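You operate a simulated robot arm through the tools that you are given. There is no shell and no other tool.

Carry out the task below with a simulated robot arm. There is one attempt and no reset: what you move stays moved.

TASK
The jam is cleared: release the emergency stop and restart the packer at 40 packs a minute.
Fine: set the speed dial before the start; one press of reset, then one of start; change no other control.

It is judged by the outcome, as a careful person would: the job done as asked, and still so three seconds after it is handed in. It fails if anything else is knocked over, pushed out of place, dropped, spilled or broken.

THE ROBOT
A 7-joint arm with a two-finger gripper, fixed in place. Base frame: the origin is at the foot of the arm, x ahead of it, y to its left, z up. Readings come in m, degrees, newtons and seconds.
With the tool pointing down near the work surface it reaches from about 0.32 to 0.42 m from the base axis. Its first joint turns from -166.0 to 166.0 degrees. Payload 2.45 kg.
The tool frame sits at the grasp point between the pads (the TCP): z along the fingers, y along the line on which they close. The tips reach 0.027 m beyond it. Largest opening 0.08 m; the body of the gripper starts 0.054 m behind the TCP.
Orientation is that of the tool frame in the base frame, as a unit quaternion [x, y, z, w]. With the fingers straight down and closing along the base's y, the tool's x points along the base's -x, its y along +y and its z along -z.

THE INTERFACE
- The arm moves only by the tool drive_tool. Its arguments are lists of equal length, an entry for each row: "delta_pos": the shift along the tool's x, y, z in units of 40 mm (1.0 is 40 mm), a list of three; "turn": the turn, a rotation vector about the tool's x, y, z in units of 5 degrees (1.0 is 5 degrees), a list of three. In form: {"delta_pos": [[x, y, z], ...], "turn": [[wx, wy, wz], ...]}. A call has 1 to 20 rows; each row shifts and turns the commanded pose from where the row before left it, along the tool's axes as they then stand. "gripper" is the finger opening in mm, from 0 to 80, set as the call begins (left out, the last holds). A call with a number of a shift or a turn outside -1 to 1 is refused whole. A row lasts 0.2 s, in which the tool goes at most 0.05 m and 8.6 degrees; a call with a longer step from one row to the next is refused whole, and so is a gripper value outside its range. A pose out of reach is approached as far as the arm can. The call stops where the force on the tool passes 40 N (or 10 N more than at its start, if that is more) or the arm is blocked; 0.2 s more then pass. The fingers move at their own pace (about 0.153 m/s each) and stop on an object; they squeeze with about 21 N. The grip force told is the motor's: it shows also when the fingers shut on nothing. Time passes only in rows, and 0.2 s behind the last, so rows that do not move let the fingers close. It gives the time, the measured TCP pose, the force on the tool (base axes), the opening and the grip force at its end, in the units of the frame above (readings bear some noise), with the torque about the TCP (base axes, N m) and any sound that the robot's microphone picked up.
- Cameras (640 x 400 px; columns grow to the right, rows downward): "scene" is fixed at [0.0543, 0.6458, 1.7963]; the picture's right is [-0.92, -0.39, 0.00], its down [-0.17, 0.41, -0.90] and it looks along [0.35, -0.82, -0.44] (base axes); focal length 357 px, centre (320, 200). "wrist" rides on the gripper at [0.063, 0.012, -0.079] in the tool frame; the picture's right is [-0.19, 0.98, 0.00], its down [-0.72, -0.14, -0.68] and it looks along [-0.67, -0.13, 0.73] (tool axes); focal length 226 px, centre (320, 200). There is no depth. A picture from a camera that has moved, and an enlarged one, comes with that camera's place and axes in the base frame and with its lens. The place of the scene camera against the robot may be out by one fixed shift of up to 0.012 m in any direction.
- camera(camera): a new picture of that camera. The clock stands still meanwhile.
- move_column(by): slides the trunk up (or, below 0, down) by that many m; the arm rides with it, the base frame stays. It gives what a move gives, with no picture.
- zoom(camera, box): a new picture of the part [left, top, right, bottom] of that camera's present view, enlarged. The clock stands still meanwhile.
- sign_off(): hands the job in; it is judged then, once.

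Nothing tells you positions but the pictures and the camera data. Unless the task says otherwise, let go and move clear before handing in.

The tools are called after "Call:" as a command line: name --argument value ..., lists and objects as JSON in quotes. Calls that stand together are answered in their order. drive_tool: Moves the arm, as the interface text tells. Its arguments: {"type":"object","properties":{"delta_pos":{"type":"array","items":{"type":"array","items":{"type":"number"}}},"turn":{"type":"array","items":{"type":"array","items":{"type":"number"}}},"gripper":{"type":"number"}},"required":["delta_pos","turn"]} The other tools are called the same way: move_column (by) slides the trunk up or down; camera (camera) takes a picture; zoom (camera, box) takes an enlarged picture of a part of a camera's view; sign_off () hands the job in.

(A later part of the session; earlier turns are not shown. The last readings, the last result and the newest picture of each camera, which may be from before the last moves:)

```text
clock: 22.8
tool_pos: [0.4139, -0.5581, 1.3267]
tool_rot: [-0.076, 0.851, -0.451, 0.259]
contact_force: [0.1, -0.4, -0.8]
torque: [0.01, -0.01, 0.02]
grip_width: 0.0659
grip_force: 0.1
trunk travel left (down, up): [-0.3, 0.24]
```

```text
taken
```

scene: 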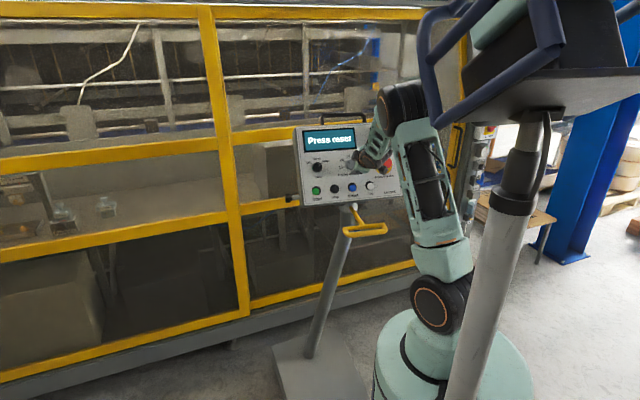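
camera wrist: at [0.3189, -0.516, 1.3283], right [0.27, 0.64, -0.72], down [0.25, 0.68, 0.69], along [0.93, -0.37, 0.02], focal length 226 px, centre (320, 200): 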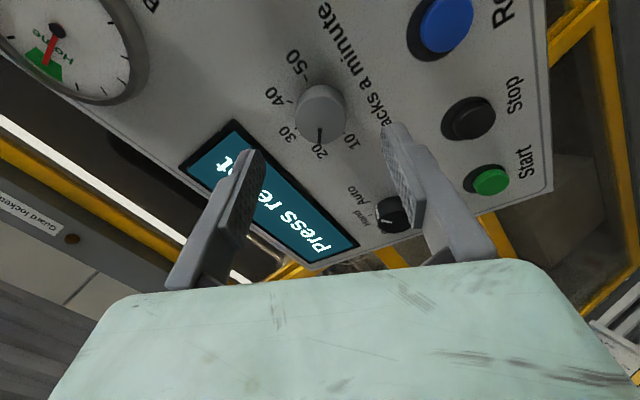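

Call:
zoom --camera "wrist" --box '[250, 40, 410, 170]'

Call:
zoom --camera "scene" --box '[320, 130, 380, 190]'

```text
3.08 times, centred on (330, 105) of wrist
camera zoom: at [0.3189, -0.516, 1.3283], right [0.27, 0.64, -0.72], down [0.25, 0.68, 0.69], along [0.93, -0.37, 0.02], focal length 696 px, centre (289, 492)
```

zoom: 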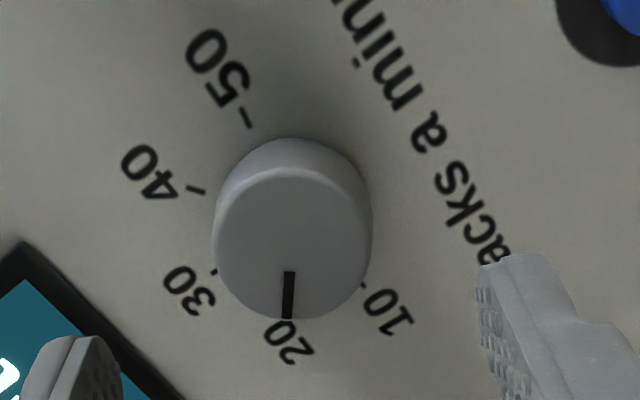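

```text
6.67 times, centred on (350, 160) of scene
camera zoom: at [0.0543, 0.6458, 1.7963], right [-0.92, -0.39, 0.0], down [-0.17, 0.41, -0.9], along [0.35, -0.82, -0.44], focal length 2382 px, centre (120, 467)
```

zoom: 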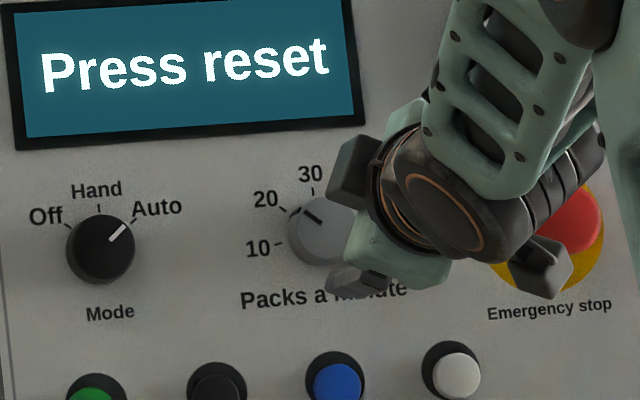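

The dial is centred within about 2 mm, roughly 35 mm in diameter and 25–30 mm tall, with its pointer on 20. I'll narrow to 58 mm and advance in steps.

Call:
drive_tool --delta_pos '[[-0.05, 0, 0.4], [0, 0, 0.4], [0, 0, 0.3], [0, 0, 0]]' --turn '[[0, 0, 0], [0, 0, 0], [0, 0, 0], [0, 0, 0]]' --gripper 58

Call:
camera --camera "wrist"

```text
clock: 23.8
tool_pos: [0.4371, -0.5885, 1.3077]
tool_rot: [-0.077, 0.85, -0.451, 0.26]
contact_force: [0.1, -0.1, -0.2]
torque: [0.05, -0.01, 0.0]
grip_width: 0.0582
grip_force: 0.0
trunk travel left (down, up): [-0.3, 0.24]
```

```text
taken
camera wrist: at [0.343, -0.5471, 1.3088], right [0.27, 0.64, -0.72], down [0.25, 0.68, 0.69], along [0.93, -0.37, 0.02], focal length 226 px, centre (320, 200)
```

wrist: 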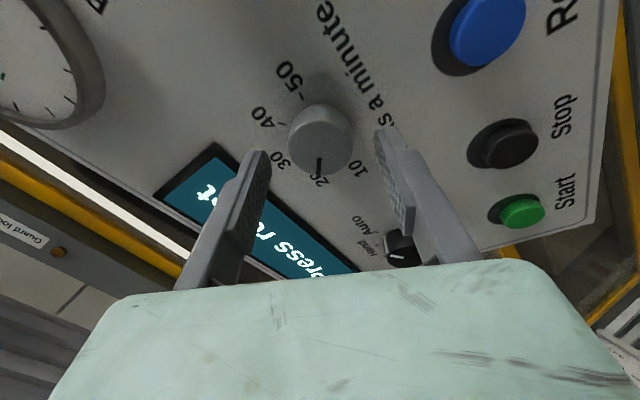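

Call:
zoom --camera "wrist" --box '[220, 80, 420, 220]'

```text
2.86 times, centred on (320, 150) of wrist
camera zoom: at [0.343, -0.5471, 1.3088], right [0.27, 0.64, -0.72], down [0.25, 0.68, 0.69], along [0.93, -0.37, 0.02], focal length 646 px, centre (320, 343)
```

zoom: 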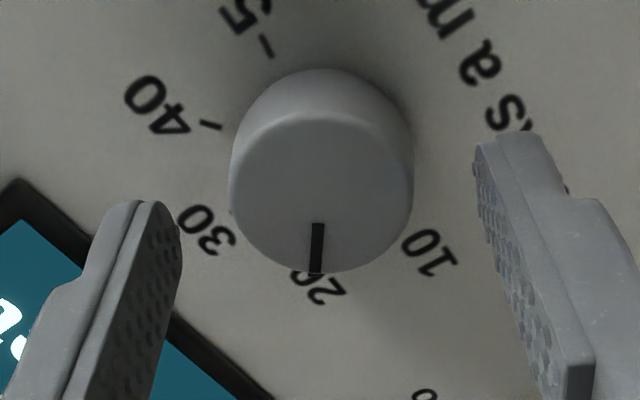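

Centred. I'll advance 21 mm more with a 2 mm x correction, then check the force.

Call:
drive_tool --delta_pos '[[0.05, 0, 0.2], [0, 0, 0.2], [0, 0, 0.12], [0, 0, 0]]' --turn '[[0, 0, 0], [0, 0, 0], [0, 0, 0], [0, 0, 0]]'

Call:
zoom --camera "wrist" --box '[220, 80, 420, 220]'

```text
clock: 24.8
tool_pos: [0.446, -0.6057, 1.2971]
tool_rot: [-0.076, 0.851, -0.451, 0.258]
contact_force: [0.5, 0.6, -0.4]
torque: [-0.02, -0.03, -0.01]
grip_width: 0.058
grip_force: 0.0
trunk travel left (down, up): [-0.3, 0.24]
```

```text
2.86 times, centred on (320, 150) of wrist
camera zoom: at [0.3521, -0.5633, 1.2982], right [0.27, 0.64, -0.72], down [0.25, 0.67, 0.69], along [0.93, -0.37, 0.02], focal length 646 px, centre (320, 343)
```

zoom: 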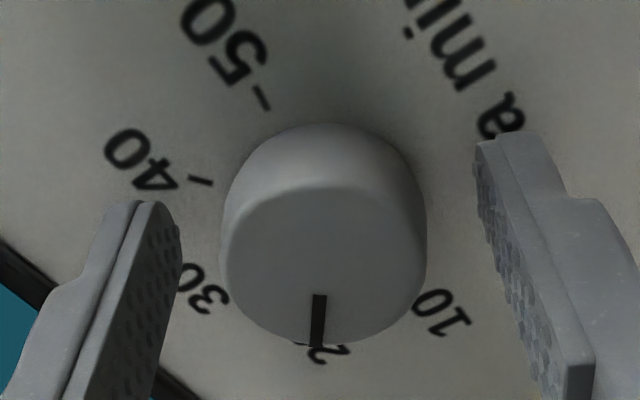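

The pads straddle the knob by about 17 mm with no contact. Closing on it.

Call:
drive_tool --delta_pos '[[0, 0, 0], [0, 0, 0], [0, 0, 0]]' --turn '[[0, 0, 0], [0, 0, 0], [0, 0, 0]]' --gripper 0

Call:
zoom --camera "wrist" --box '[220, 80, 420, 220]'

```text
clock: 25.6
tool_pos: [0.4458, -0.604, 1.2977]
tool_rot: [-0.076, 0.85, -0.451, 0.26]
contact_force: [1.5, -3.5, 2.9]
torque: [0.21, 0.07, 0.0]
grip_width: 0.0386
grip_force: 44.9
trunk travel left (down, up): [-0.3, 0.24]
```

```text
2.86 times, centred on (320, 150) of wrist
camera zoom: at [0.3521, -0.5636, 1.2983], right [0.27, 0.64, -0.72], down [0.25, 0.68, 0.69], along [0.93, -0.37, 0.02], focal length 646 px, centre (320, 343)
```

zoom: 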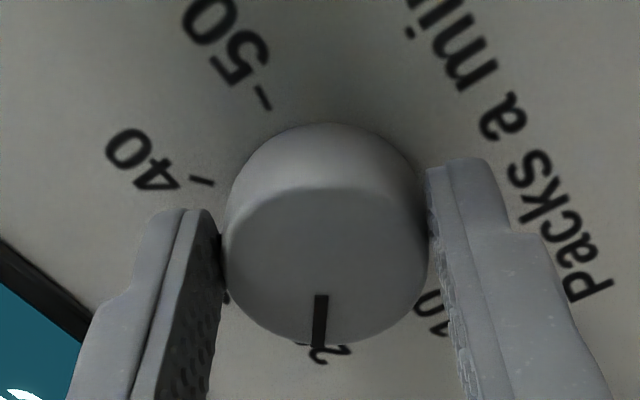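

Gripped at 38.6 mm. I'll turn clockwise in parts, 50° first, then check that the pointer follows.

Call:
drive_tool --delta_pos '[[0, 0, 0], [0, 0, 0], [0, 0, 0], [0, 0, 0], [0, 0, 0], [0, 0, 0], [0, 0, 0], [0, 0, 0], [0, 0, 0], [0, 0, 0]]' --turn '[[0, 0, 1], [0, 0, 1], [0, 0, 1], [0, 0, 1], [0, 0, 1], [0, 0, 1], [0, 0, 1], [0, 0, 1], [0, 0, 1], [0, 0, 1]]'

Call:
zoom --camera "wrist" --box '[220, 80, 420, 220]'

Call:
zoom --camera "scene" --box '[320, 130, 380, 190]'

```text
clock: 27.8
tool_pos: [0.449, -0.6022, 1.2933]
tool_rot: [0.29, 0.805, -0.298, 0.423]
contact_force: [4.1, 22.7, -22.8]
torque: [0.98, 0.67, 0.32]
grip_width: 0.0381
grip_force: 45.3
trunk travel left (down, up): [-0.3, 0.24]
```

```text
2.86 times, centred on (320, 150) of wrist
camera zoom: at [0.3864, -0.5228, 1.2727], right [0.8, 0.6, -0.07], down [-0.11, 0.25, 0.96], along [0.59, -0.76, 0.26], focal length 646 px, centre (320, 343)
```

zoom: 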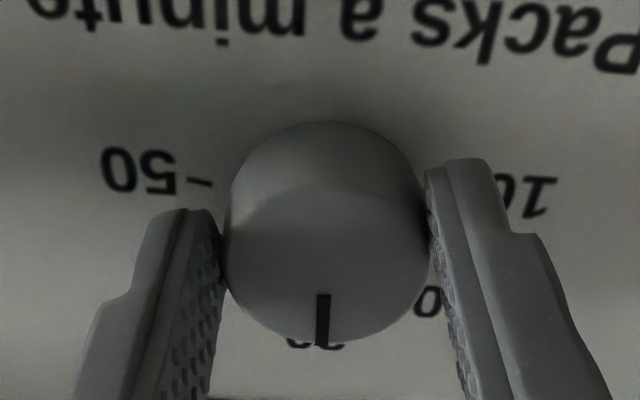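

```text
6.67 times, centred on (350, 160) of scene
camera zoom: at [0.0543, 0.6458, 1.7963], right [-0.92, -0.39, 0.0], down [-0.17, 0.41, -0.9], along [0.35, -0.82, -0.44], focal length 2382 px, centre (120, 467)
```

zoom: 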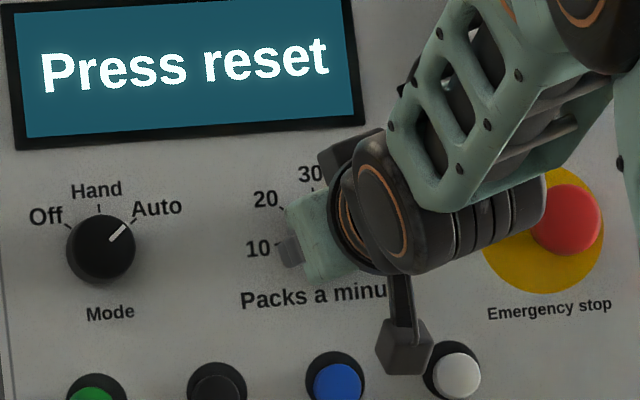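

The knob follows and the pointer is now at 30. The lateral force of about 32 N shows the knob axis is about 6 mm off the tool axis in x. I'll relieve that, then turn the other 50° pivoting about the true knob centre.

Call:
drive_tool --delta_pos '[[0.03, 0.058, 0], [0.03, 0.057, 0], [0, 0, 0]]' --turn '[[0, 0, 0], [0, 0, 0], [0, 0, 0]]'

```text
clock: 28.6
tool_pos: [0.4487, -0.6013, 1.2947]
tool_rot: [0.291, 0.803, -0.301, 0.425]
contact_force: [1.1, 8.5, -11.1]
torque: [1.03, 0.83, -0.05]
grip_width: 0.0378
grip_force: 44.7
trunk travel left (down, up): [-0.3, 0.24]
```

Call:
drive_tool --delta_pos '[[0.03, 0.03, 0], [0, 0.013, 0], [0, 0.013, 0], [0, 0.013, 0], [0, 0.013, 0], [0, 0.013, 0]]' --turn '[[0, 0, 0], [0, 0, 1], [0, 0, 1], [0, 0, 1], [0, 0, 1], [0, 0, 1]]'

Call:
zoom --camera "wrist" --box '[220, 80, 420, 220]'

```text
clock: 29.9
tool_pos: [0.4514, -0.6007, 1.2952]
tool_rot: [0.457, 0.72, -0.201, 0.482]
contact_force: [3.9, -9.2, 13.8]
torque: [-0.39, -0.05, -0.26]
grip_width: 0.038
grip_force: 45.6
trunk travel left (down, up): [-0.3, 0.24]
```

```text
2.86 times, centred on (320, 150) of wrist
camera zoom: at [0.4124, -0.5067, 1.2752], right [0.86, 0.4, 0.32], down [-0.38, 0.09, 0.92], along [0.34, -0.91, 0.23], focal length 646 px, centre (320, 343)
```

zoom: 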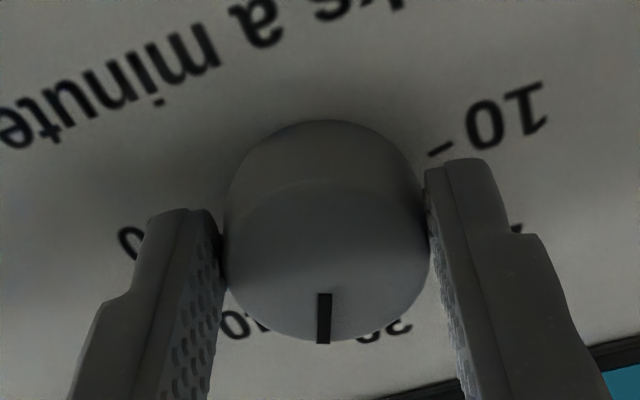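

Call:
drive_tool --delta_pos '[[-0.06, 0, 0], [0, 0.013, 0], [0, 0.013, 0], [0, 0.013, 0], [0, 0.013, 0], [0, 0.013, 0], [0, 0, 0]]' --turn '[[0, 0, 0], [0, 0, 1], [0, 0, 1], [0, 0, 1], [0, 0, 1], [0, 0, 1], [0, 0, 0]]'

Call:
zoom --camera "wrist" --box '[220, 80, 420, 220]'

Call:
zoom --camera "scene" --box '[280, 100, 420, 220]'

```text
clock: 31.6
tool_pos: [0.4524, -0.5989, 1.2955]
tool_rot: [0.603, 0.605, -0.091, 0.512]
contact_force: [-3.7, -3.4, 6.3]
torque: [-0.34, 0.02, -0.44]
grip_width: 0.0378
grip_force: 45.1
trunk travel left (down, up): [-0.3, 0.24]
```

```text
2.86 times, centred on (320, 150) of wrist
camera zoom: at [0.4374, -0.4979, 1.2903], right [0.76, 0.13, 0.64], down [-0.64, 0.0, 0.77], along [0.1, -0.99, 0.09], focal length 646 px, centre (320, 343)
```

zoom: 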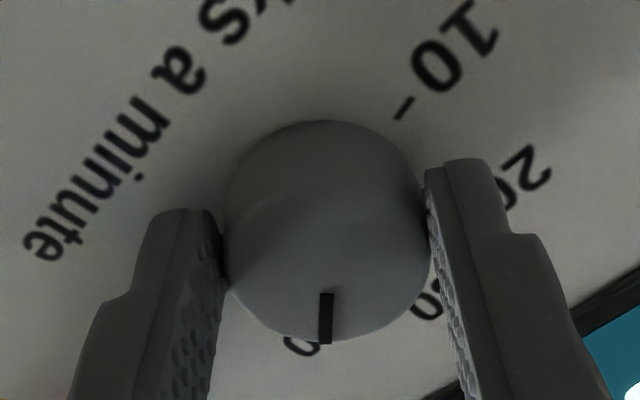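

```text
3.33 times, centred on (350, 160) of scene
camera zoom: at [0.0543, 0.6458, 1.7963], right [-0.92, -0.39, 0.0], down [-0.17, 0.41, -0.9], along [0.35, -0.82, -0.44], focal length 1191 px, centre (220, 333)
```

zoom: 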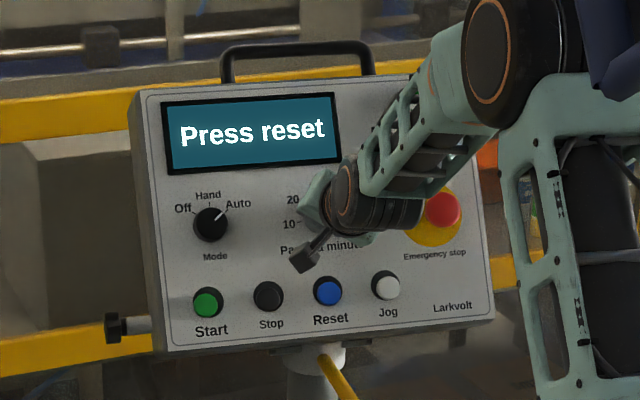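

The pointer has lagged the gripper by roughly 3–4° through pad slip. I'll add 3.5° to compensate, then open and back off to read the dial.

Call:
drive_tool --delta_pos '[[0, 0.009, 0], [0, 0, 0], [0, 0, 0]]' --turn '[[0, 0, 0.7], [0, 0, 0], [0, 0, 0]]'

Call:
zoom --camera "wrist" --box '[220, 80, 420, 220]'

```text
clock: 32.4
tool_pos: [0.452, -0.5984, 1.2941]
tool_rot: [0.621, 0.586, -0.077, 0.515]
contact_force: [-3.6, -3.3, 6.6]
torque: [-0.23, 0.1, -0.27]
grip_width: 0.038
grip_force: 44.8
trunk travel left (down, up): [-0.3, 0.24]
```

```text
2.86 times, centred on (320, 150) of wrist
camera zoom: at [0.4406, -0.4974, 1.293], right [0.73, 0.09, 0.67], down [-0.68, 0.0, 0.74], along [0.07, -1.0, 0.06], focal length 646 px, centre (320, 343)
```

zoom: 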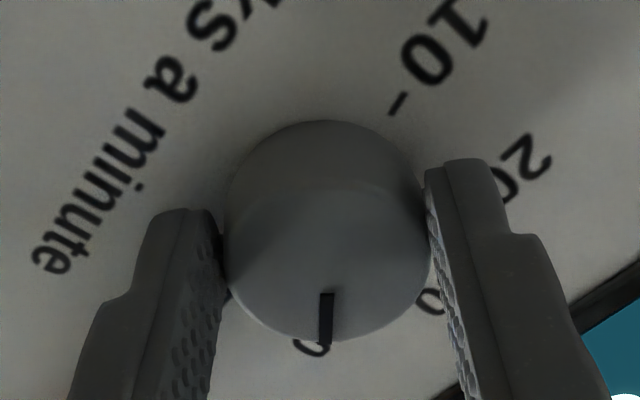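

Now open and retreat straight back.

Call:
drive_tool --delta_pos '[[0, 0, 0], [0, 0, 0], [0, 0, -0.3], [0, 0, -0.5], [0, 0, -0.5], [0, 0, -0.5], [0, 0, 0]]' --turn '[[0, 0, 0], [0, 0, 0], [0, 0, 0], [0, 0, 0], [0, 0, 0], [0, 0, 0], [0, 0, 0]]' --gripper 58

Call:
camera --camera "wrist"

Call:
zoom --camera "wrist" --box '[240, 30, 400, 150]'

Call:
zoom --camera "scene" --box '[280, 100, 420, 220]'

```text
clock: 34.0
tool_pos: [0.4183, -0.5475, 1.3287]
tool_rot: [0.62, 0.587, -0.077, 0.514]
contact_force: [0.0, 0.5, -0.5]
torque: [0.0, 0.01, 0.02]
grip_width: 0.0578
grip_force: 0.0
trunk travel left (down, up): [-0.3, 0.24]
```

```text
taken
camera wrist: at [0.4049, -0.4448, 1.3256], right [0.73, 0.09, 0.67], down [-0.68, 0.0, 0.74], along [0.07, -1.0, 0.06], focal length 226 px, centre (320, 200)
```

wrist: 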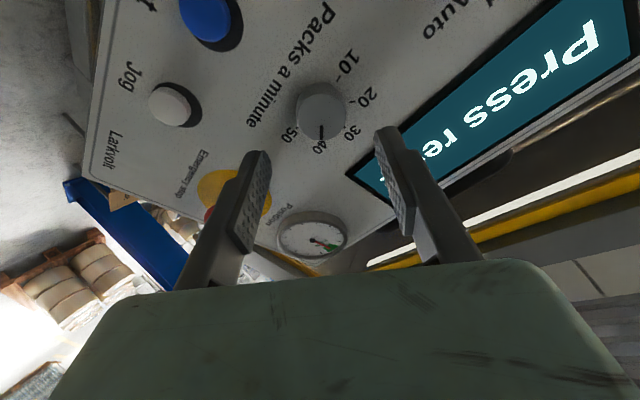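

```text
3.33 times, centred on (320, 90) of wrist
camera zoom: at [0.4049, -0.4448, 1.3256], right [0.73, 0.09, 0.67], down [-0.68, 0.0, 0.74], along [0.07, -1.0, 0.06], focal length 754 px, centre (320, 567)
```

zoom: 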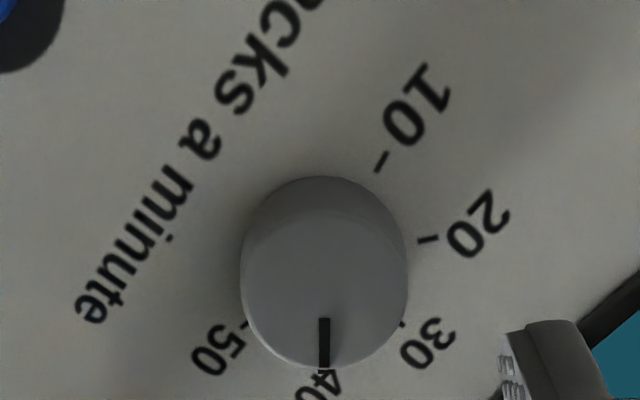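

```text
3.33 times, centred on (350, 160) of scene
camera zoom: at [0.0543, 0.6458, 1.7963], right [-0.92, -0.39, 0.0], down [-0.17, 0.41, -0.9], along [0.35, -0.82, -0.44], focal length 1191 px, centre (220, 333)
```

zoom: 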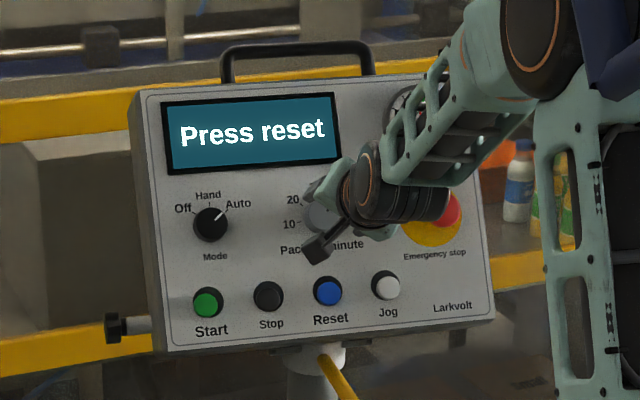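

The dial reads 40: the measured pointer angle is within about 1° of the 40 mark. Next is Reset. I'll roll the wrist back, keeping clear of the panel, and close the fingers to make a pushing tip.

Call:
drive_tool --delta_pos '[[0, 0, 0], [0, 0, 0], [0, 0, 0], [0, 0, 0], [0, 0, 0], [0, 0, 0], [0, 0, 0], [0, 0, 0], [0, 0, 0], [0, 0, 0], [0, 0, 0], [0, 0, 0], [0, 0, 0], [0, 0, 0], [0, 0, 0], [0, 0, 0], [0, 0, 0], [0, 0, 0], [0, 0, 0], [0, 0, 0]]' --turn '[[0, 0, -1], [0, 0, -1], [0, 0, -1], [0, 0, -1], [0, 0, -1], [0, 0, -1], [0, 0, -1], [0, 0, -1], [0, 0, -1], [0, 0, -1], [0, 0, -1], [0, 0, -1], [0, 0, -1], [0, 0, -1], [0, 0, -1], [0, 0, -1], [0, 0, -1], [0, 0, -1], [0, 0, -1], [0, 0, 0]]' --gripper 0

Call:
camera --camera "wrist"

Call:
zoom --camera "scene" --box '[280, 100, 420, 220]'

```text
clock: 38.1
tool_pos: [0.4163, -0.5456, 1.3272]
tool_rot: [-0.014, 0.854, -0.431, 0.291]
contact_force: [-0.5, 0.0, -0.6]
torque: [0.02, -0.01, -0.02]
grip_width: 0.0001
grip_force: 21.4
trunk travel left (down, up): [-0.3, 0.24]
```

```text
taken
camera wrist: at [0.3258, -0.4983, 1.3235], right [0.38, 0.67, -0.64], down [0.22, 0.6, 0.77], along [0.9, -0.43, 0.09], focal length 226 px, centre (320, 200)
```

wrist: 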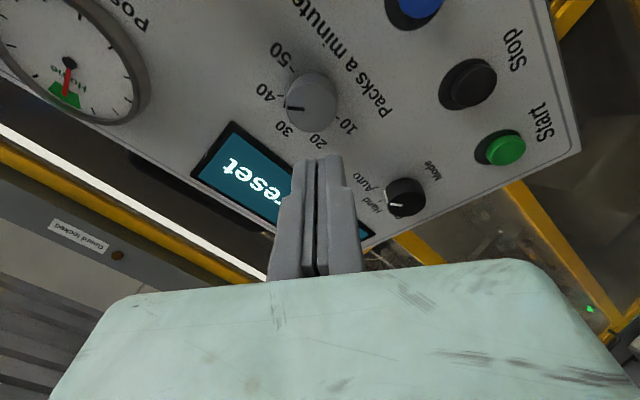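

```text
3.33 times, centred on (350, 160) of scene
camera zoom: at [0.0543, 0.6458, 1.7963], right [-0.92, -0.39, 0.0], down [-0.17, 0.41, -0.9], along [0.35, -0.82, -0.44], focal length 1191 px, centre (220, 333)
```

zoom: 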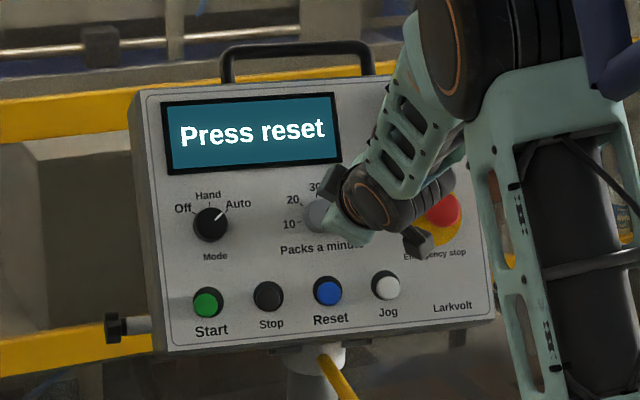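

The dial clearly shows 40. I'll move the closed tip in front of the blue Reset button at about (0.441, -0.590, 1.200), staying about 40 mm off it.

Call:
drive_tool --delta_pos '[[0.344, 0.4525, 0.1], [0.344, 0.4525, 0.1], [0.344, 0.4525, 0.2], [0.344, 0.4525, 0.2], [0, 0, 0]]' --turn '[[0, 0, 0], [0, 0, 0], [0, 0, 0], [0, 0, 0], [0, 0, 0]]'

Call:
camera --camera "wrist"

Call:
zoom --camera "wrist" --box '[240, 50, 400, 170]'

Call:
camera --camera "scene"

```text
clock: 39.4
tool_pos: [0.4001, -0.5338, 1.2366]
tool_rot: [-0.013, 0.854, -0.431, 0.292]
contact_force: [-0.4, 0.0, -0.5]
torque: [-0.02, 0.03, 0.0]
grip_width: 0.0
grip_force: 21.1
trunk travel left (down, up): [-0.3, 0.24]
```

```text
taken
camera wrist: at [0.3092, -0.4852, 1.2317], right [0.38, 0.67, -0.64], down [0.22, 0.6, 0.77], along [0.9, -0.43, 0.09], focal length 226 px, centre (320, 200)
```

wrist: 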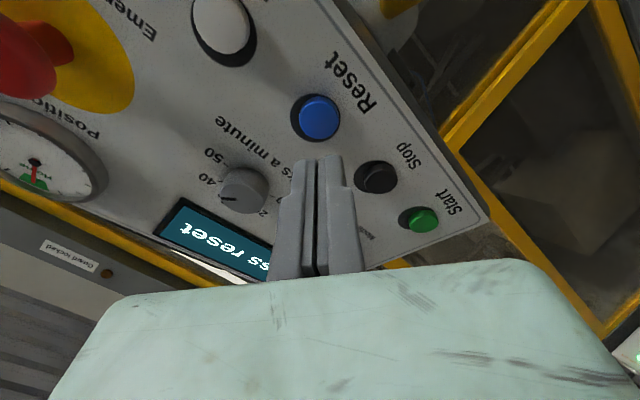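

```text
3.33 times, centred on (320, 110) of wrist
camera zoom: at [0.3092, -0.4852, 1.2317], right [0.38, 0.67, -0.64], down [0.22, 0.6, 0.77], along [0.9, -0.43, 0.09], focal length 754 px, centre (320, 500)
```

zoom: 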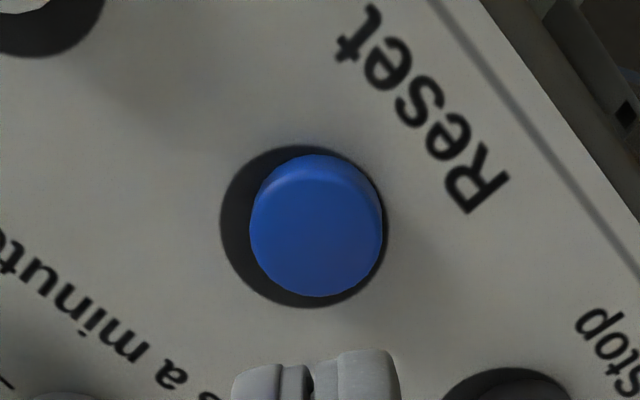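

```text
taken
```

scene: 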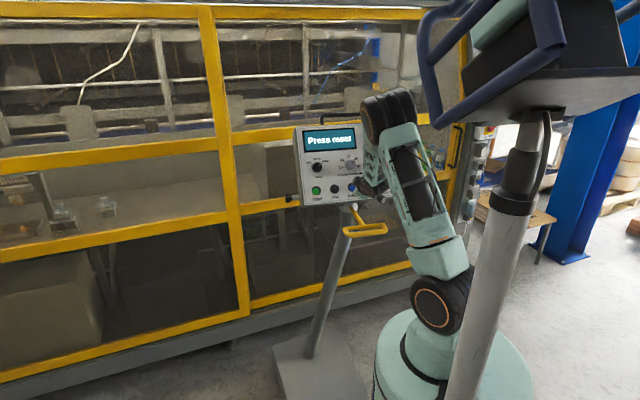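

Reset is at tool-frame offset (-4.7, -2.8) mm and about 78 mm ahead of the TCP, so about 50 mm from the tip. I'll centre on it and advance to about 10 mm from the cap.

Call:
drive_tool --delta_pos '[[-0.1175, -0.07, 0.3], [0, 0, 0.3], [0, 0, 0.3], [0, 0, 0]]' --turn '[[0, 0, 0], [0, 0, 0], [0, 0, 0], [0, 0, 0]]'

Call:
zoom --camera "wrist" --box '[220, 70, 420, 220]'

Call:
zoom --camera "scene" --box '[300, 150, 400, 230]'

```text
clock: 40.4
tool_pos: [0.422, -0.5602, 1.224]
tool_rot: [-0.013, 0.854, -0.431, 0.292]
contact_force: [0.5, -1.0, 0.9]
torque: [0.01, 0.0, 0.0]
grip_width: 0.0003
grip_force: 21.6
trunk travel left (down, up): [-0.3, 0.24]
```

```text
2.67 times, centred on (320, 145) of wrist
camera zoom: at [0.3308, -0.5122, 1.2192], right [0.38, 0.67, -0.64], down [0.22, 0.6, 0.77], along [0.9, -0.43, 0.09], focal length 603 px, centre (320, 347)
```

zoom: 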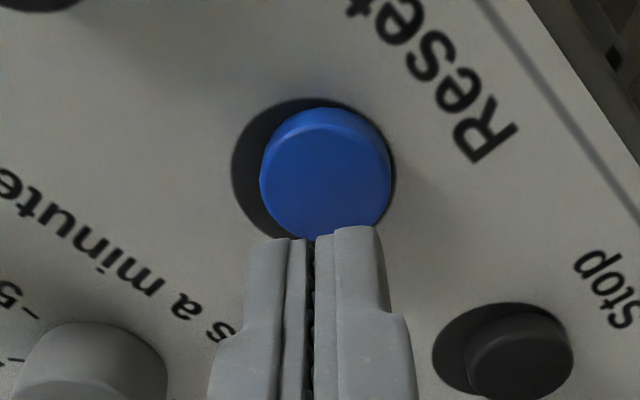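

```text
5.00 times, centred on (350, 190) of scene
camera zoom: at [0.0543, 0.6458, 1.7963], right [-0.92, -0.39, 0.0], down [-0.17, 0.41, -0.9], along [0.35, -0.82, -0.44], focal length 1786 px, centre (170, 250)
```

zoom: 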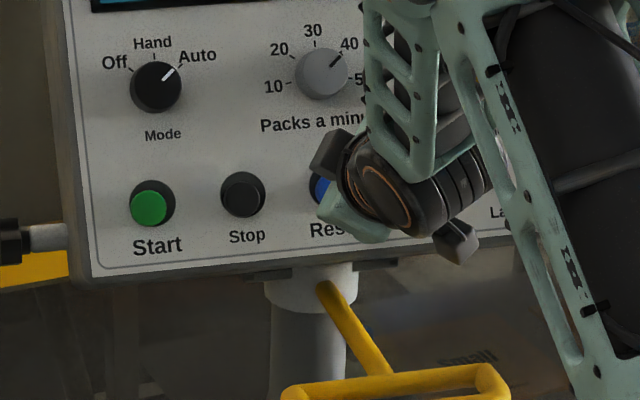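

Centred within 1 mm, with about 14 mm to the cap and the dial still on 40. I'll press Reset slowly.

Call:
drive_tool --delta_pos '[[0, 0, 0.2], [0, 0, 0.1], [0, 0, 0.1], [0, 0, 0.05]]' --turn '[[0, 0, 0], [0, 0, 0], [0, 0, 0], [0, 0, 0]]'

Call:
zoom --camera "scene" --box '[280, 100, 420, 220]'

Call:
zoom --camera "wrist" --box '[220, 70, 420, 220]'

```text
clock: 41.4
tool_pos: [0.4307, -0.5734, 1.2158]
tool_rot: [-0.013, 0.854, -0.431, 0.292]
contact_force: [-0.1, 0.6, 0.5]
torque: [-0.01, -0.01, 0.03]
grip_width: 0.0
grip_force: 20.8
trunk travel left (down, up): [-0.3, 0.24]
```

```text
3.33 times, centred on (350, 160) of scene
camera zoom: at [0.0543, 0.6458, 1.7963], right [-0.92, -0.39, 0.0], down [-0.17, 0.41, -0.9], along [0.35, -0.82, -0.44], focal length 1191 px, centre (220, 333)
```

zoom: 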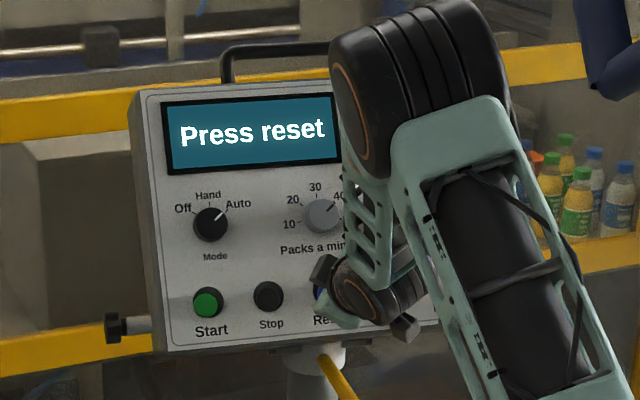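

```text
2.67 times, centred on (320, 145) of wrist
camera zoom: at [0.3397, -0.5252, 1.2112], right [0.38, 0.67, -0.64], down [0.22, 0.6, 0.77], along [0.9, -0.43, 0.09], focal length 603 px, centre (320, 347)
```

zoom: 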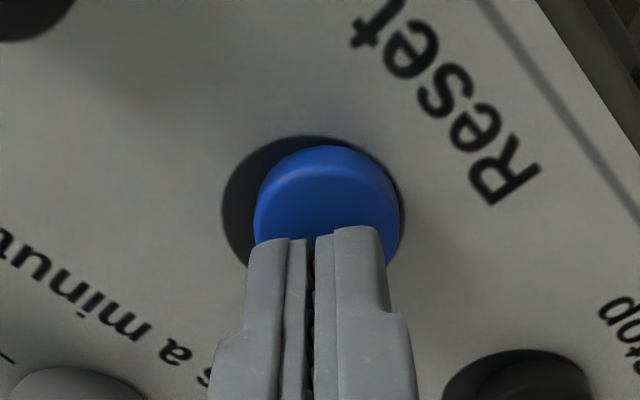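

No contact yet; the tip is about at the cap face. Continuing in 2 mm steps.

Call:
drive_tool --delta_pos '[[0, 0, 0.05], [0, 0, 0.05]]' --turn '[[0, 0, 0], [0, 0, 0]]'

Call:
zoom --camera "scene" --box '[280, 100, 420, 220]'

```text
clock: 42.0
tool_pos: [0.4322, -0.5764, 1.2135]
tool_rot: [-0.014, 0.854, -0.43, 0.292]
contact_force: [0.3, 0.6, 0.2]
torque: [0.0, -0.02, 0.01]
grip_width: 0.0
grip_force: 21.1
trunk travel left (down, up): [-0.3, 0.24]
```

```text
3.33 times, centred on (350, 160) of scene
camera zoom: at [0.0543, 0.6458, 1.7963], right [-0.92, -0.39, 0.0], down [-0.17, 0.41, -0.9], along [0.35, -0.82, -0.44], focal length 1191 px, centre (220, 333)
```

zoom: 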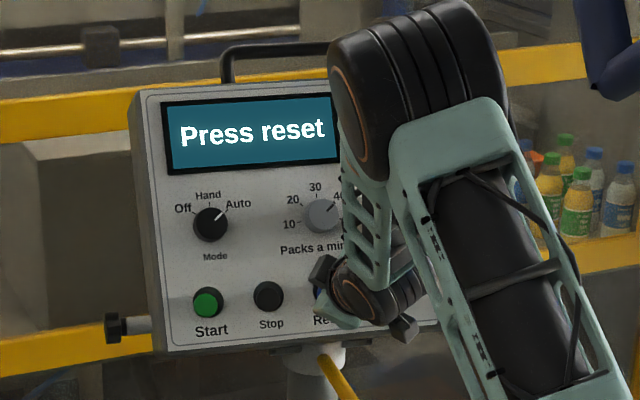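

Call:
zoom --camera "wrist" --box '[220, 70, 420, 220]'

```text
2.67 times, centred on (320, 145) of wrist
camera zoom: at [0.3417, -0.528, 1.2092], right [0.38, 0.67, -0.64], down [0.22, 0.6, 0.77], along [0.9, -0.43, 0.09], focal length 603 px, centre (320, 347)
```

zoom: 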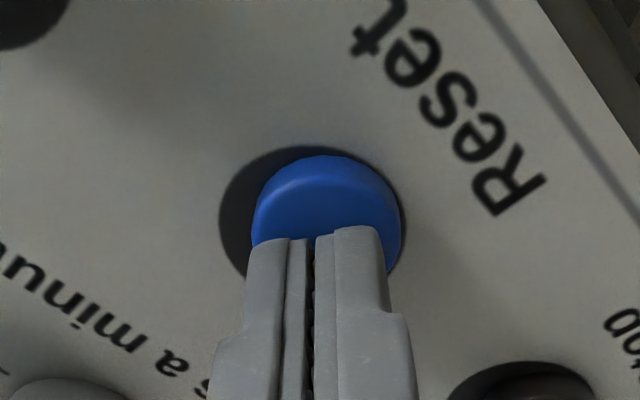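

Comparing tip positions, the fingers swing on an arc, so when closed the tips sit about 16 mm further back than when open; this also explains the earlier contact at full opening. That leaves roughly 10 mm to the cap, so I'll carry on carefully.

Call:
drive_tool --delta_pos '[[0, 0, 0.1], [0, 0, 0.06], [0, 0, 0.04]]' --turn '[[0, 0, 0], [0, 0, 0], [0, 0, 0]]'

Call:
zoom --camera "wrist" --box '[220, 70, 420, 220]'

Call:
zoom --camera "scene" --box '[280, 100, 420, 220]'

```text
clock: 42.8
tool_pos: [0.4356, -0.5794, 1.2116]
tool_rot: [-0.014, 0.854, -0.431, 0.291]
contact_force: [-8.0, 12.9, 3.6]
torque: [0.1, 0.06, -0.02]
grip_width: 0.0059
grip_force: 29.9
trunk travel left (down, up): [-0.3, 0.24]
heard: click
```

```text
2.67 times, centred on (320, 145) of wrist
camera zoom: at [0.3445, -0.532, 1.2066], right [0.38, 0.67, -0.64], down [0.22, 0.6, 0.77], along [0.9, -0.43, 0.09], focal length 603 px, centre (320, 347)
```

zoom: 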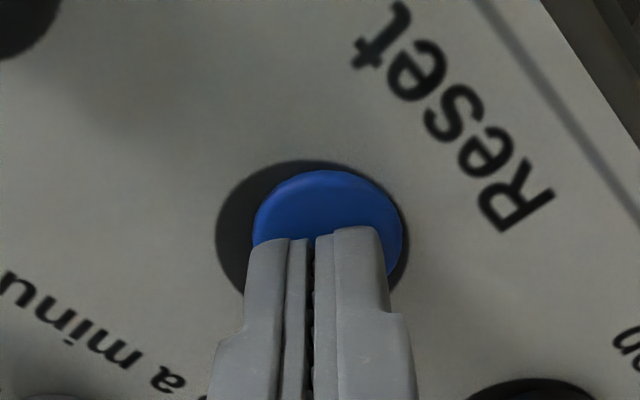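

```text
3.33 times, centred on (350, 160) of scene
camera zoom: at [0.0543, 0.6458, 1.7963], right [-0.92, -0.39, 0.0], down [-0.17, 0.41, -0.9], along [0.35, -0.82, -0.44], focal length 1191 px, centre (220, 333)
```

zoom: 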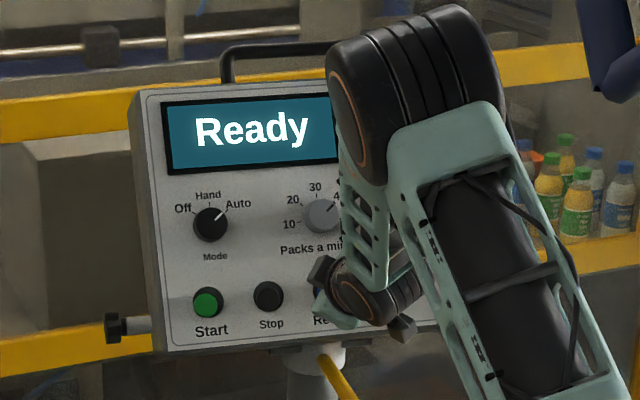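

I heard the click and the display now reads "Ready". I'll retreat straight back to release Reset cleanly.

Call:
drive_tool --delta_pos '[[0, 0, -0.4], [0, 0, -0.5], [0, 0, -0.6], [0, 0, 0]]' --turn '[[0, 0, 0], [0, 0, 0], [0, 0, 0], [0, 0, 0]]'

Call:
camera --camera "wrist"

Call:
zoom --camera "scene" --box '[280, 100, 420, 220]'

```text
clock: 43.8
tool_pos: [0.4061, -0.5385, 1.2384]
tool_rot: [-0.014, 0.854, -0.431, 0.291]
contact_force: [0.5, -0.4, -0.4]
torque: [0.0, 0.01, -0.01]
grip_width: 0.0002
grip_force: 30.0
trunk travel left (down, up): [-0.3, 0.24]
```

```text
taken
camera wrist: at [0.3155, -0.4908, 1.2334], right [0.38, 0.67, -0.64], down [0.22, 0.6, 0.77], along [0.9, -0.43, 0.09], focal length 226 px, centre (320, 200)
```

wrist: 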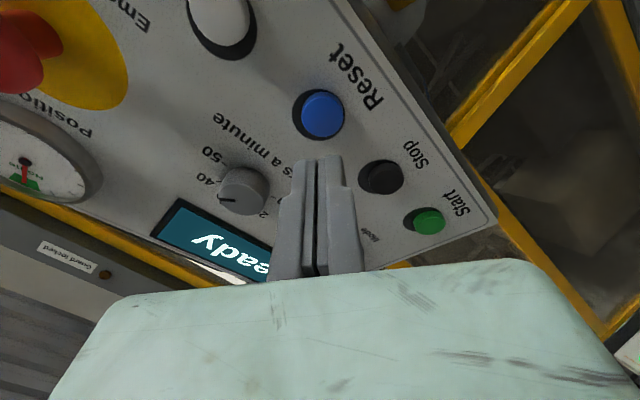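

```text
3.33 times, centred on (350, 160) of scene
camera zoom: at [0.0543, 0.6458, 1.7963], right [-0.92, -0.39, 0.0], down [-0.17, 0.41, -0.9], along [0.35, -0.82, -0.44], focal length 1191 px, centre (220, 333)
```

zoom: 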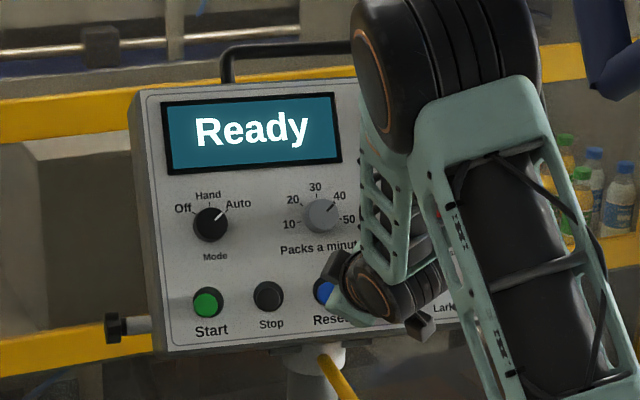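

Ready, with the dial still at 40 and the mode still Auto. I'll move parallel to the panel over to the green Start button, keeping about 45 mm off.

Call:
drive_tool --delta_pos '[[-0.618, 0.405, -0.05], [-0.618, 0.405, -0.05], [-0.618, 0.405, -0.015], [-0.618, 0.405, 0], [-0.618, 0.405, 0], [0, 0, 0]]' --turn '[[0, 0, 0], [0, 0, 0], [0, 0, 0], [0, 0, 0], [0, 0, 0], [0, 0, 0]]'

Call:
camera --camera "wrist"

Call:
zoom --camera "wrist" --box '[240, 50, 400, 170]'

Call:
zoom --camera "scene" --box '[280, 100, 420, 220]'

```text
clock: 45.1
tool_pos: [0.5249, -0.4488, 1.2407]
tool_rot: [-0.012, 0.854, -0.431, 0.291]
contact_force: [0.4, -0.9, -1.0]
torque: [0.02, 0.0, 0.01]
grip_width: 0.0
grip_force: 30.3
trunk travel left (down, up): [-0.3, 0.24]
```

```text
taken
camera wrist: at [0.434, -0.4023, 1.2357], right [0.38, 0.67, -0.64], down [0.22, 0.6, 0.77], along [0.9, -0.43, 0.09], focal length 226 px, centre (320, 200)
```

wrist: 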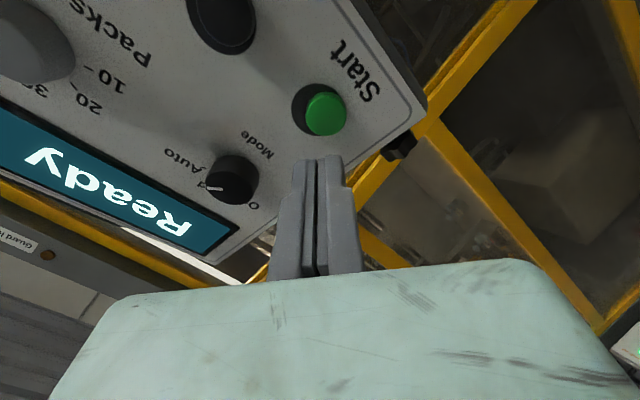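

```text
3.33 times, centred on (320, 110) of wrist
camera zoom: at [0.434, -0.4023, 1.2357], right [0.38, 0.67, -0.64], down [0.22, 0.6, 0.77], along [0.9, -0.43, 0.09], focal length 754 px, centre (320, 500)
```

zoom: 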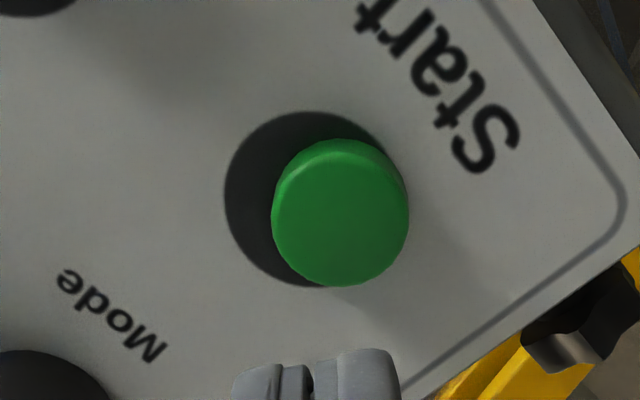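

```text
3.33 times, centred on (350, 160) of scene
camera zoom: at [0.0543, 0.6458, 1.7963], right [-0.92, -0.39, 0.0], down [-0.17, 0.41, -0.9], along [0.35, -0.82, -0.44], focal length 1191 px, centre (220, 333)
```

zoom: 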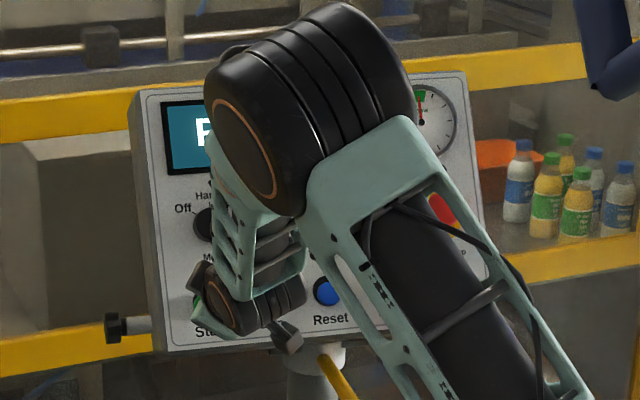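

Start is about 4 mm off axis in y and roughly 55 mm from the tip. I'll centre on it and advance 44 mm, then check.

Call:
drive_tool --delta_pos '[[0.025, 0.1, 0.3], [0, 0, 0.4], [0, 0, 0.3], [0, 0, 0.05], [0, 0, 0]]' --turn '[[0, 0, 0], [0, 0, 0], [0, 0, 0], [0, 0, 0], [0, 0, 0]]'

Call:
zoom --camera "wrist" --box '[220, 70, 420, 220]'

```text
clock: 46.4
tool_pos: [0.5454, -0.4786, 1.2165]
tool_rot: [-0.013, 0.854, -0.431, 0.291]
contact_force: [-0.4, -0.3, 0.3]
torque: [-0.01, 0.0, -0.01]
grip_width: 0.0
grip_force: 29.9
trunk travel left (down, up): [-0.3, 0.24]
```

```text
2.67 times, centred on (320, 145) of wrist
camera zoom: at [0.4552, -0.4303, 1.2126], right [0.38, 0.67, -0.64], down [0.22, 0.6, 0.77], along [0.9, -0.43, 0.09], focal length 603 px, centre (320, 347)
```

zoom: 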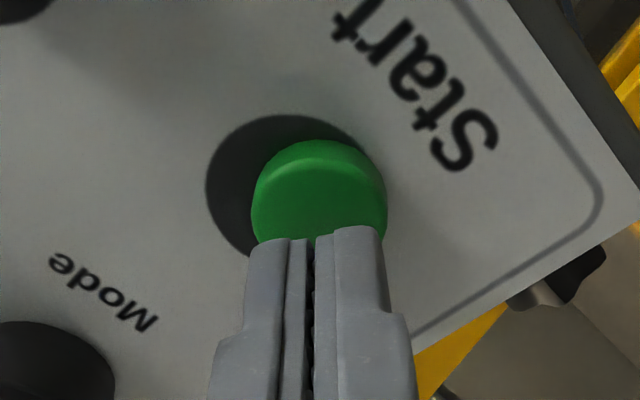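

Centred, with about 12 mm to contact. Pressing slowly.

Call:
drive_tool --delta_pos '[[0, 0, 0.15], [0, 0, 0.1], [0, 0, 0.06]]' --turn '[[0, 0, 0], [0, 0, 0], [0, 0, 0]]'

Call:
zoom --camera "wrist" --box '[220, 70, 420, 220]'

```text
clock: 47.1
tool_pos: [0.5543, -0.487, 1.2119]
tool_rot: [-0.014, 0.854, -0.431, 0.291]
contact_force: [-0.5, 1.0, 0.1]
torque: [0.05, -0.03, -0.03]
grip_width: 0.0
grip_force: 29.5
trunk travel left (down, up): [-0.3, 0.24]
```

```text
2.67 times, centred on (320, 145) of wrist
camera zoom: at [0.4614, -0.4393, 1.207], right [0.38, 0.67, -0.64], down [0.22, 0.6, 0.77], along [0.9, -0.43, 0.09], focal length 603 px, centre (320, 347)
```

zoom: 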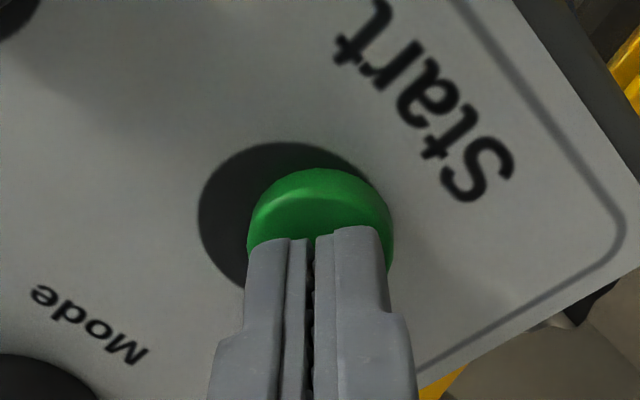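

Call:
drive_tool --delta_pos '[[0, 0, 0.05], [0, 0, 0.05]]' --turn '[[0, 0, 0], [0, 0, 0]]'

Call:
zoom --camera "wrist" --box '[220, 70, 420, 220]'

```text
clock: 47.8
tool_pos: [0.5541, -0.4889, 1.2107]
tool_rot: [-0.015, 0.854, -0.43, 0.292]
contact_force: [-2.8, 4.5, 3.2]
torque: [0.03, 0.01, -0.01]
grip_width: 0.0063
grip_force: 29.9
trunk travel left (down, up): [-0.3, 0.24]
heard: click
```

```text
2.67 times, centred on (320, 145) of wrist
camera zoom: at [0.4631, -0.4416, 1.2054], right [0.38, 0.67, -0.64], down [0.22, 0.6, 0.77], along [0.9, -0.43, 0.09], focal length 603 px, centre (320, 347)
```

zoom: 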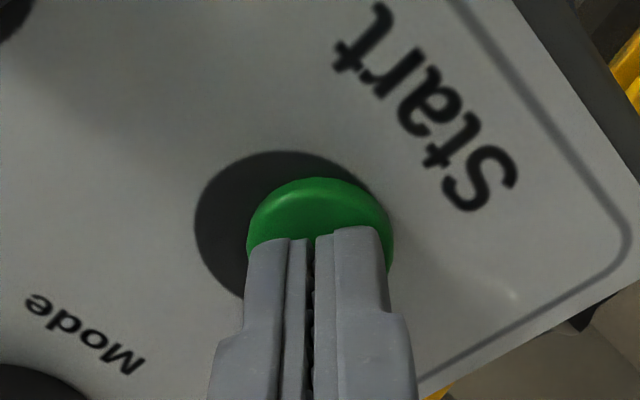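

Click heard at about 6 N. I'll back straight off and read the display.

Call:
drive_tool --delta_pos '[[0, 0, -0.4], [0, 0, -0.5], [0, 0, -0.6], [0, 0, -0.6], [0, 0, -0.5], [0, 0, 0]]' --turn '[[0, 0, 0], [0, 0, 0], [0, 0, 0], [0, 0, 0], [0, 0, 0], [0, 0, 0]]'

Call:
camera --camera "wrist"

Call:
camera --camera "scene"

```text
clock: 49.1
tool_pos: [0.5017, -0.4138, 1.2578]
tool_rot: [-0.014, 0.854, -0.43, 0.292]
contact_force: [-0.3, 0.4, -0.4]
torque: [0.01, 0.01, -0.01]
grip_width: 0.0
grip_force: 30.3
trunk travel left (down, up): [-0.3, 0.24]
```

```text
taken
camera wrist: at [0.4106, -0.3662, 1.2522], right [0.38, 0.67, -0.64], down [0.22, 0.6, 0.77], along [0.9, -0.43, 0.09], focal length 226 px, centre (320, 200)
```

wrist: 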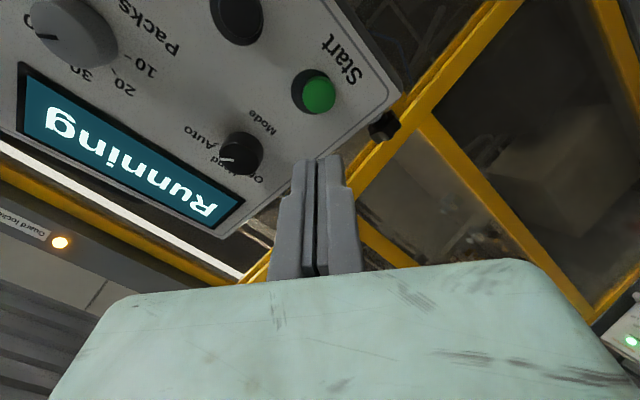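

```text
taken
```

scene: 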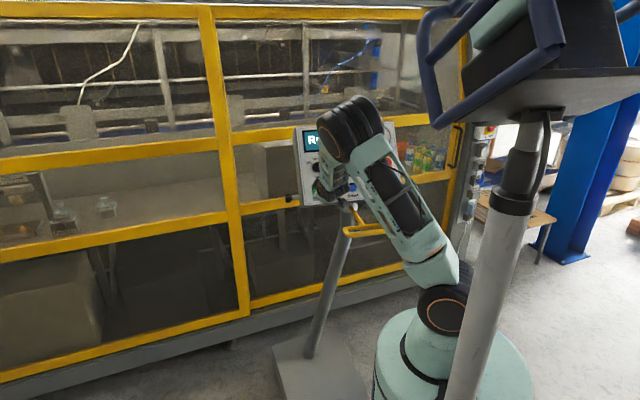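

The display reads "Running". I'll move well clear, back and then up, and verify the final state of every control.

Call:
drive_tool --delta_pos '[[0, 0, -0.5], [0, 0, -0.5], [0, 0, -0.5], [0, 0, 0]]' --turn '[[0, 0, 0], [0, 0, 0], [0, 0, 0], [0, 0, 0]]'

Call:
move_column --by 0.2

Call:
camera --camera "scene"

Call:
zoom --camera "scene" --box '[280, 100, 420, 220]'

Call:
camera --camera "wrist"

```text
clock: 50.1
tool_pos: [0.4708, -0.3704, 1.2848]
tool_rot: [-0.013, 0.854, -0.431, 0.291]
contact_force: [0.5, -0.6, 0.1]
torque: [-0.01, -0.01, -0.02]
grip_width: 0.0
grip_force: 29.7
trunk travel left (down, up): [-0.3, 0.24]
```

```text
clock: 52.3
tool_pos: [0.4717, -0.3692, 1.4845]
tool_rot: [-0.013, 0.854, -0.431, 0.291]
contact_force: [-0.5, 0.4, 0.8]
torque: [-0.01, -0.02, 0.02]
grip_width: 0.0001
grip_force: 29.5
trunk travel left (down, up): [-0.5, 0.04]
```

```text
taken
```

scene: 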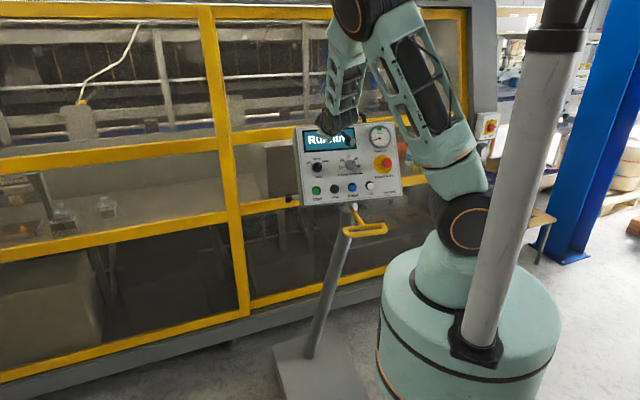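

```text
3.33 times, centred on (350, 160) of scene
camera zoom: at [0.0543, 0.6458, 1.7963], right [-0.92, -0.39, 0.0], down [-0.17, 0.41, -0.9], along [0.35, -0.82, -0.44], focal length 1191 px, centre (220, 333)
```

zoom: 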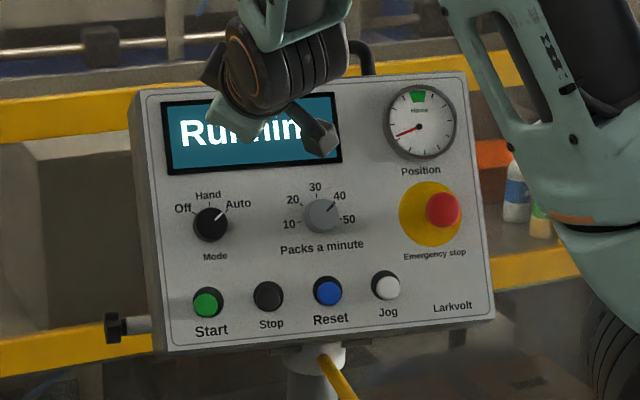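

```text
taken
camera wrist: at [0.3803, -0.3223, 1.4796], right [0.38, 0.67, -0.64], down [0.22, 0.6, 0.77], along [0.9, -0.43, 0.09], focal length 226 px, centre (320, 200)
```

wrist: 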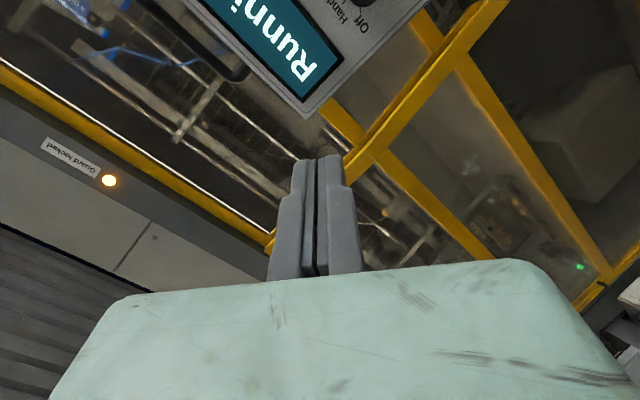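

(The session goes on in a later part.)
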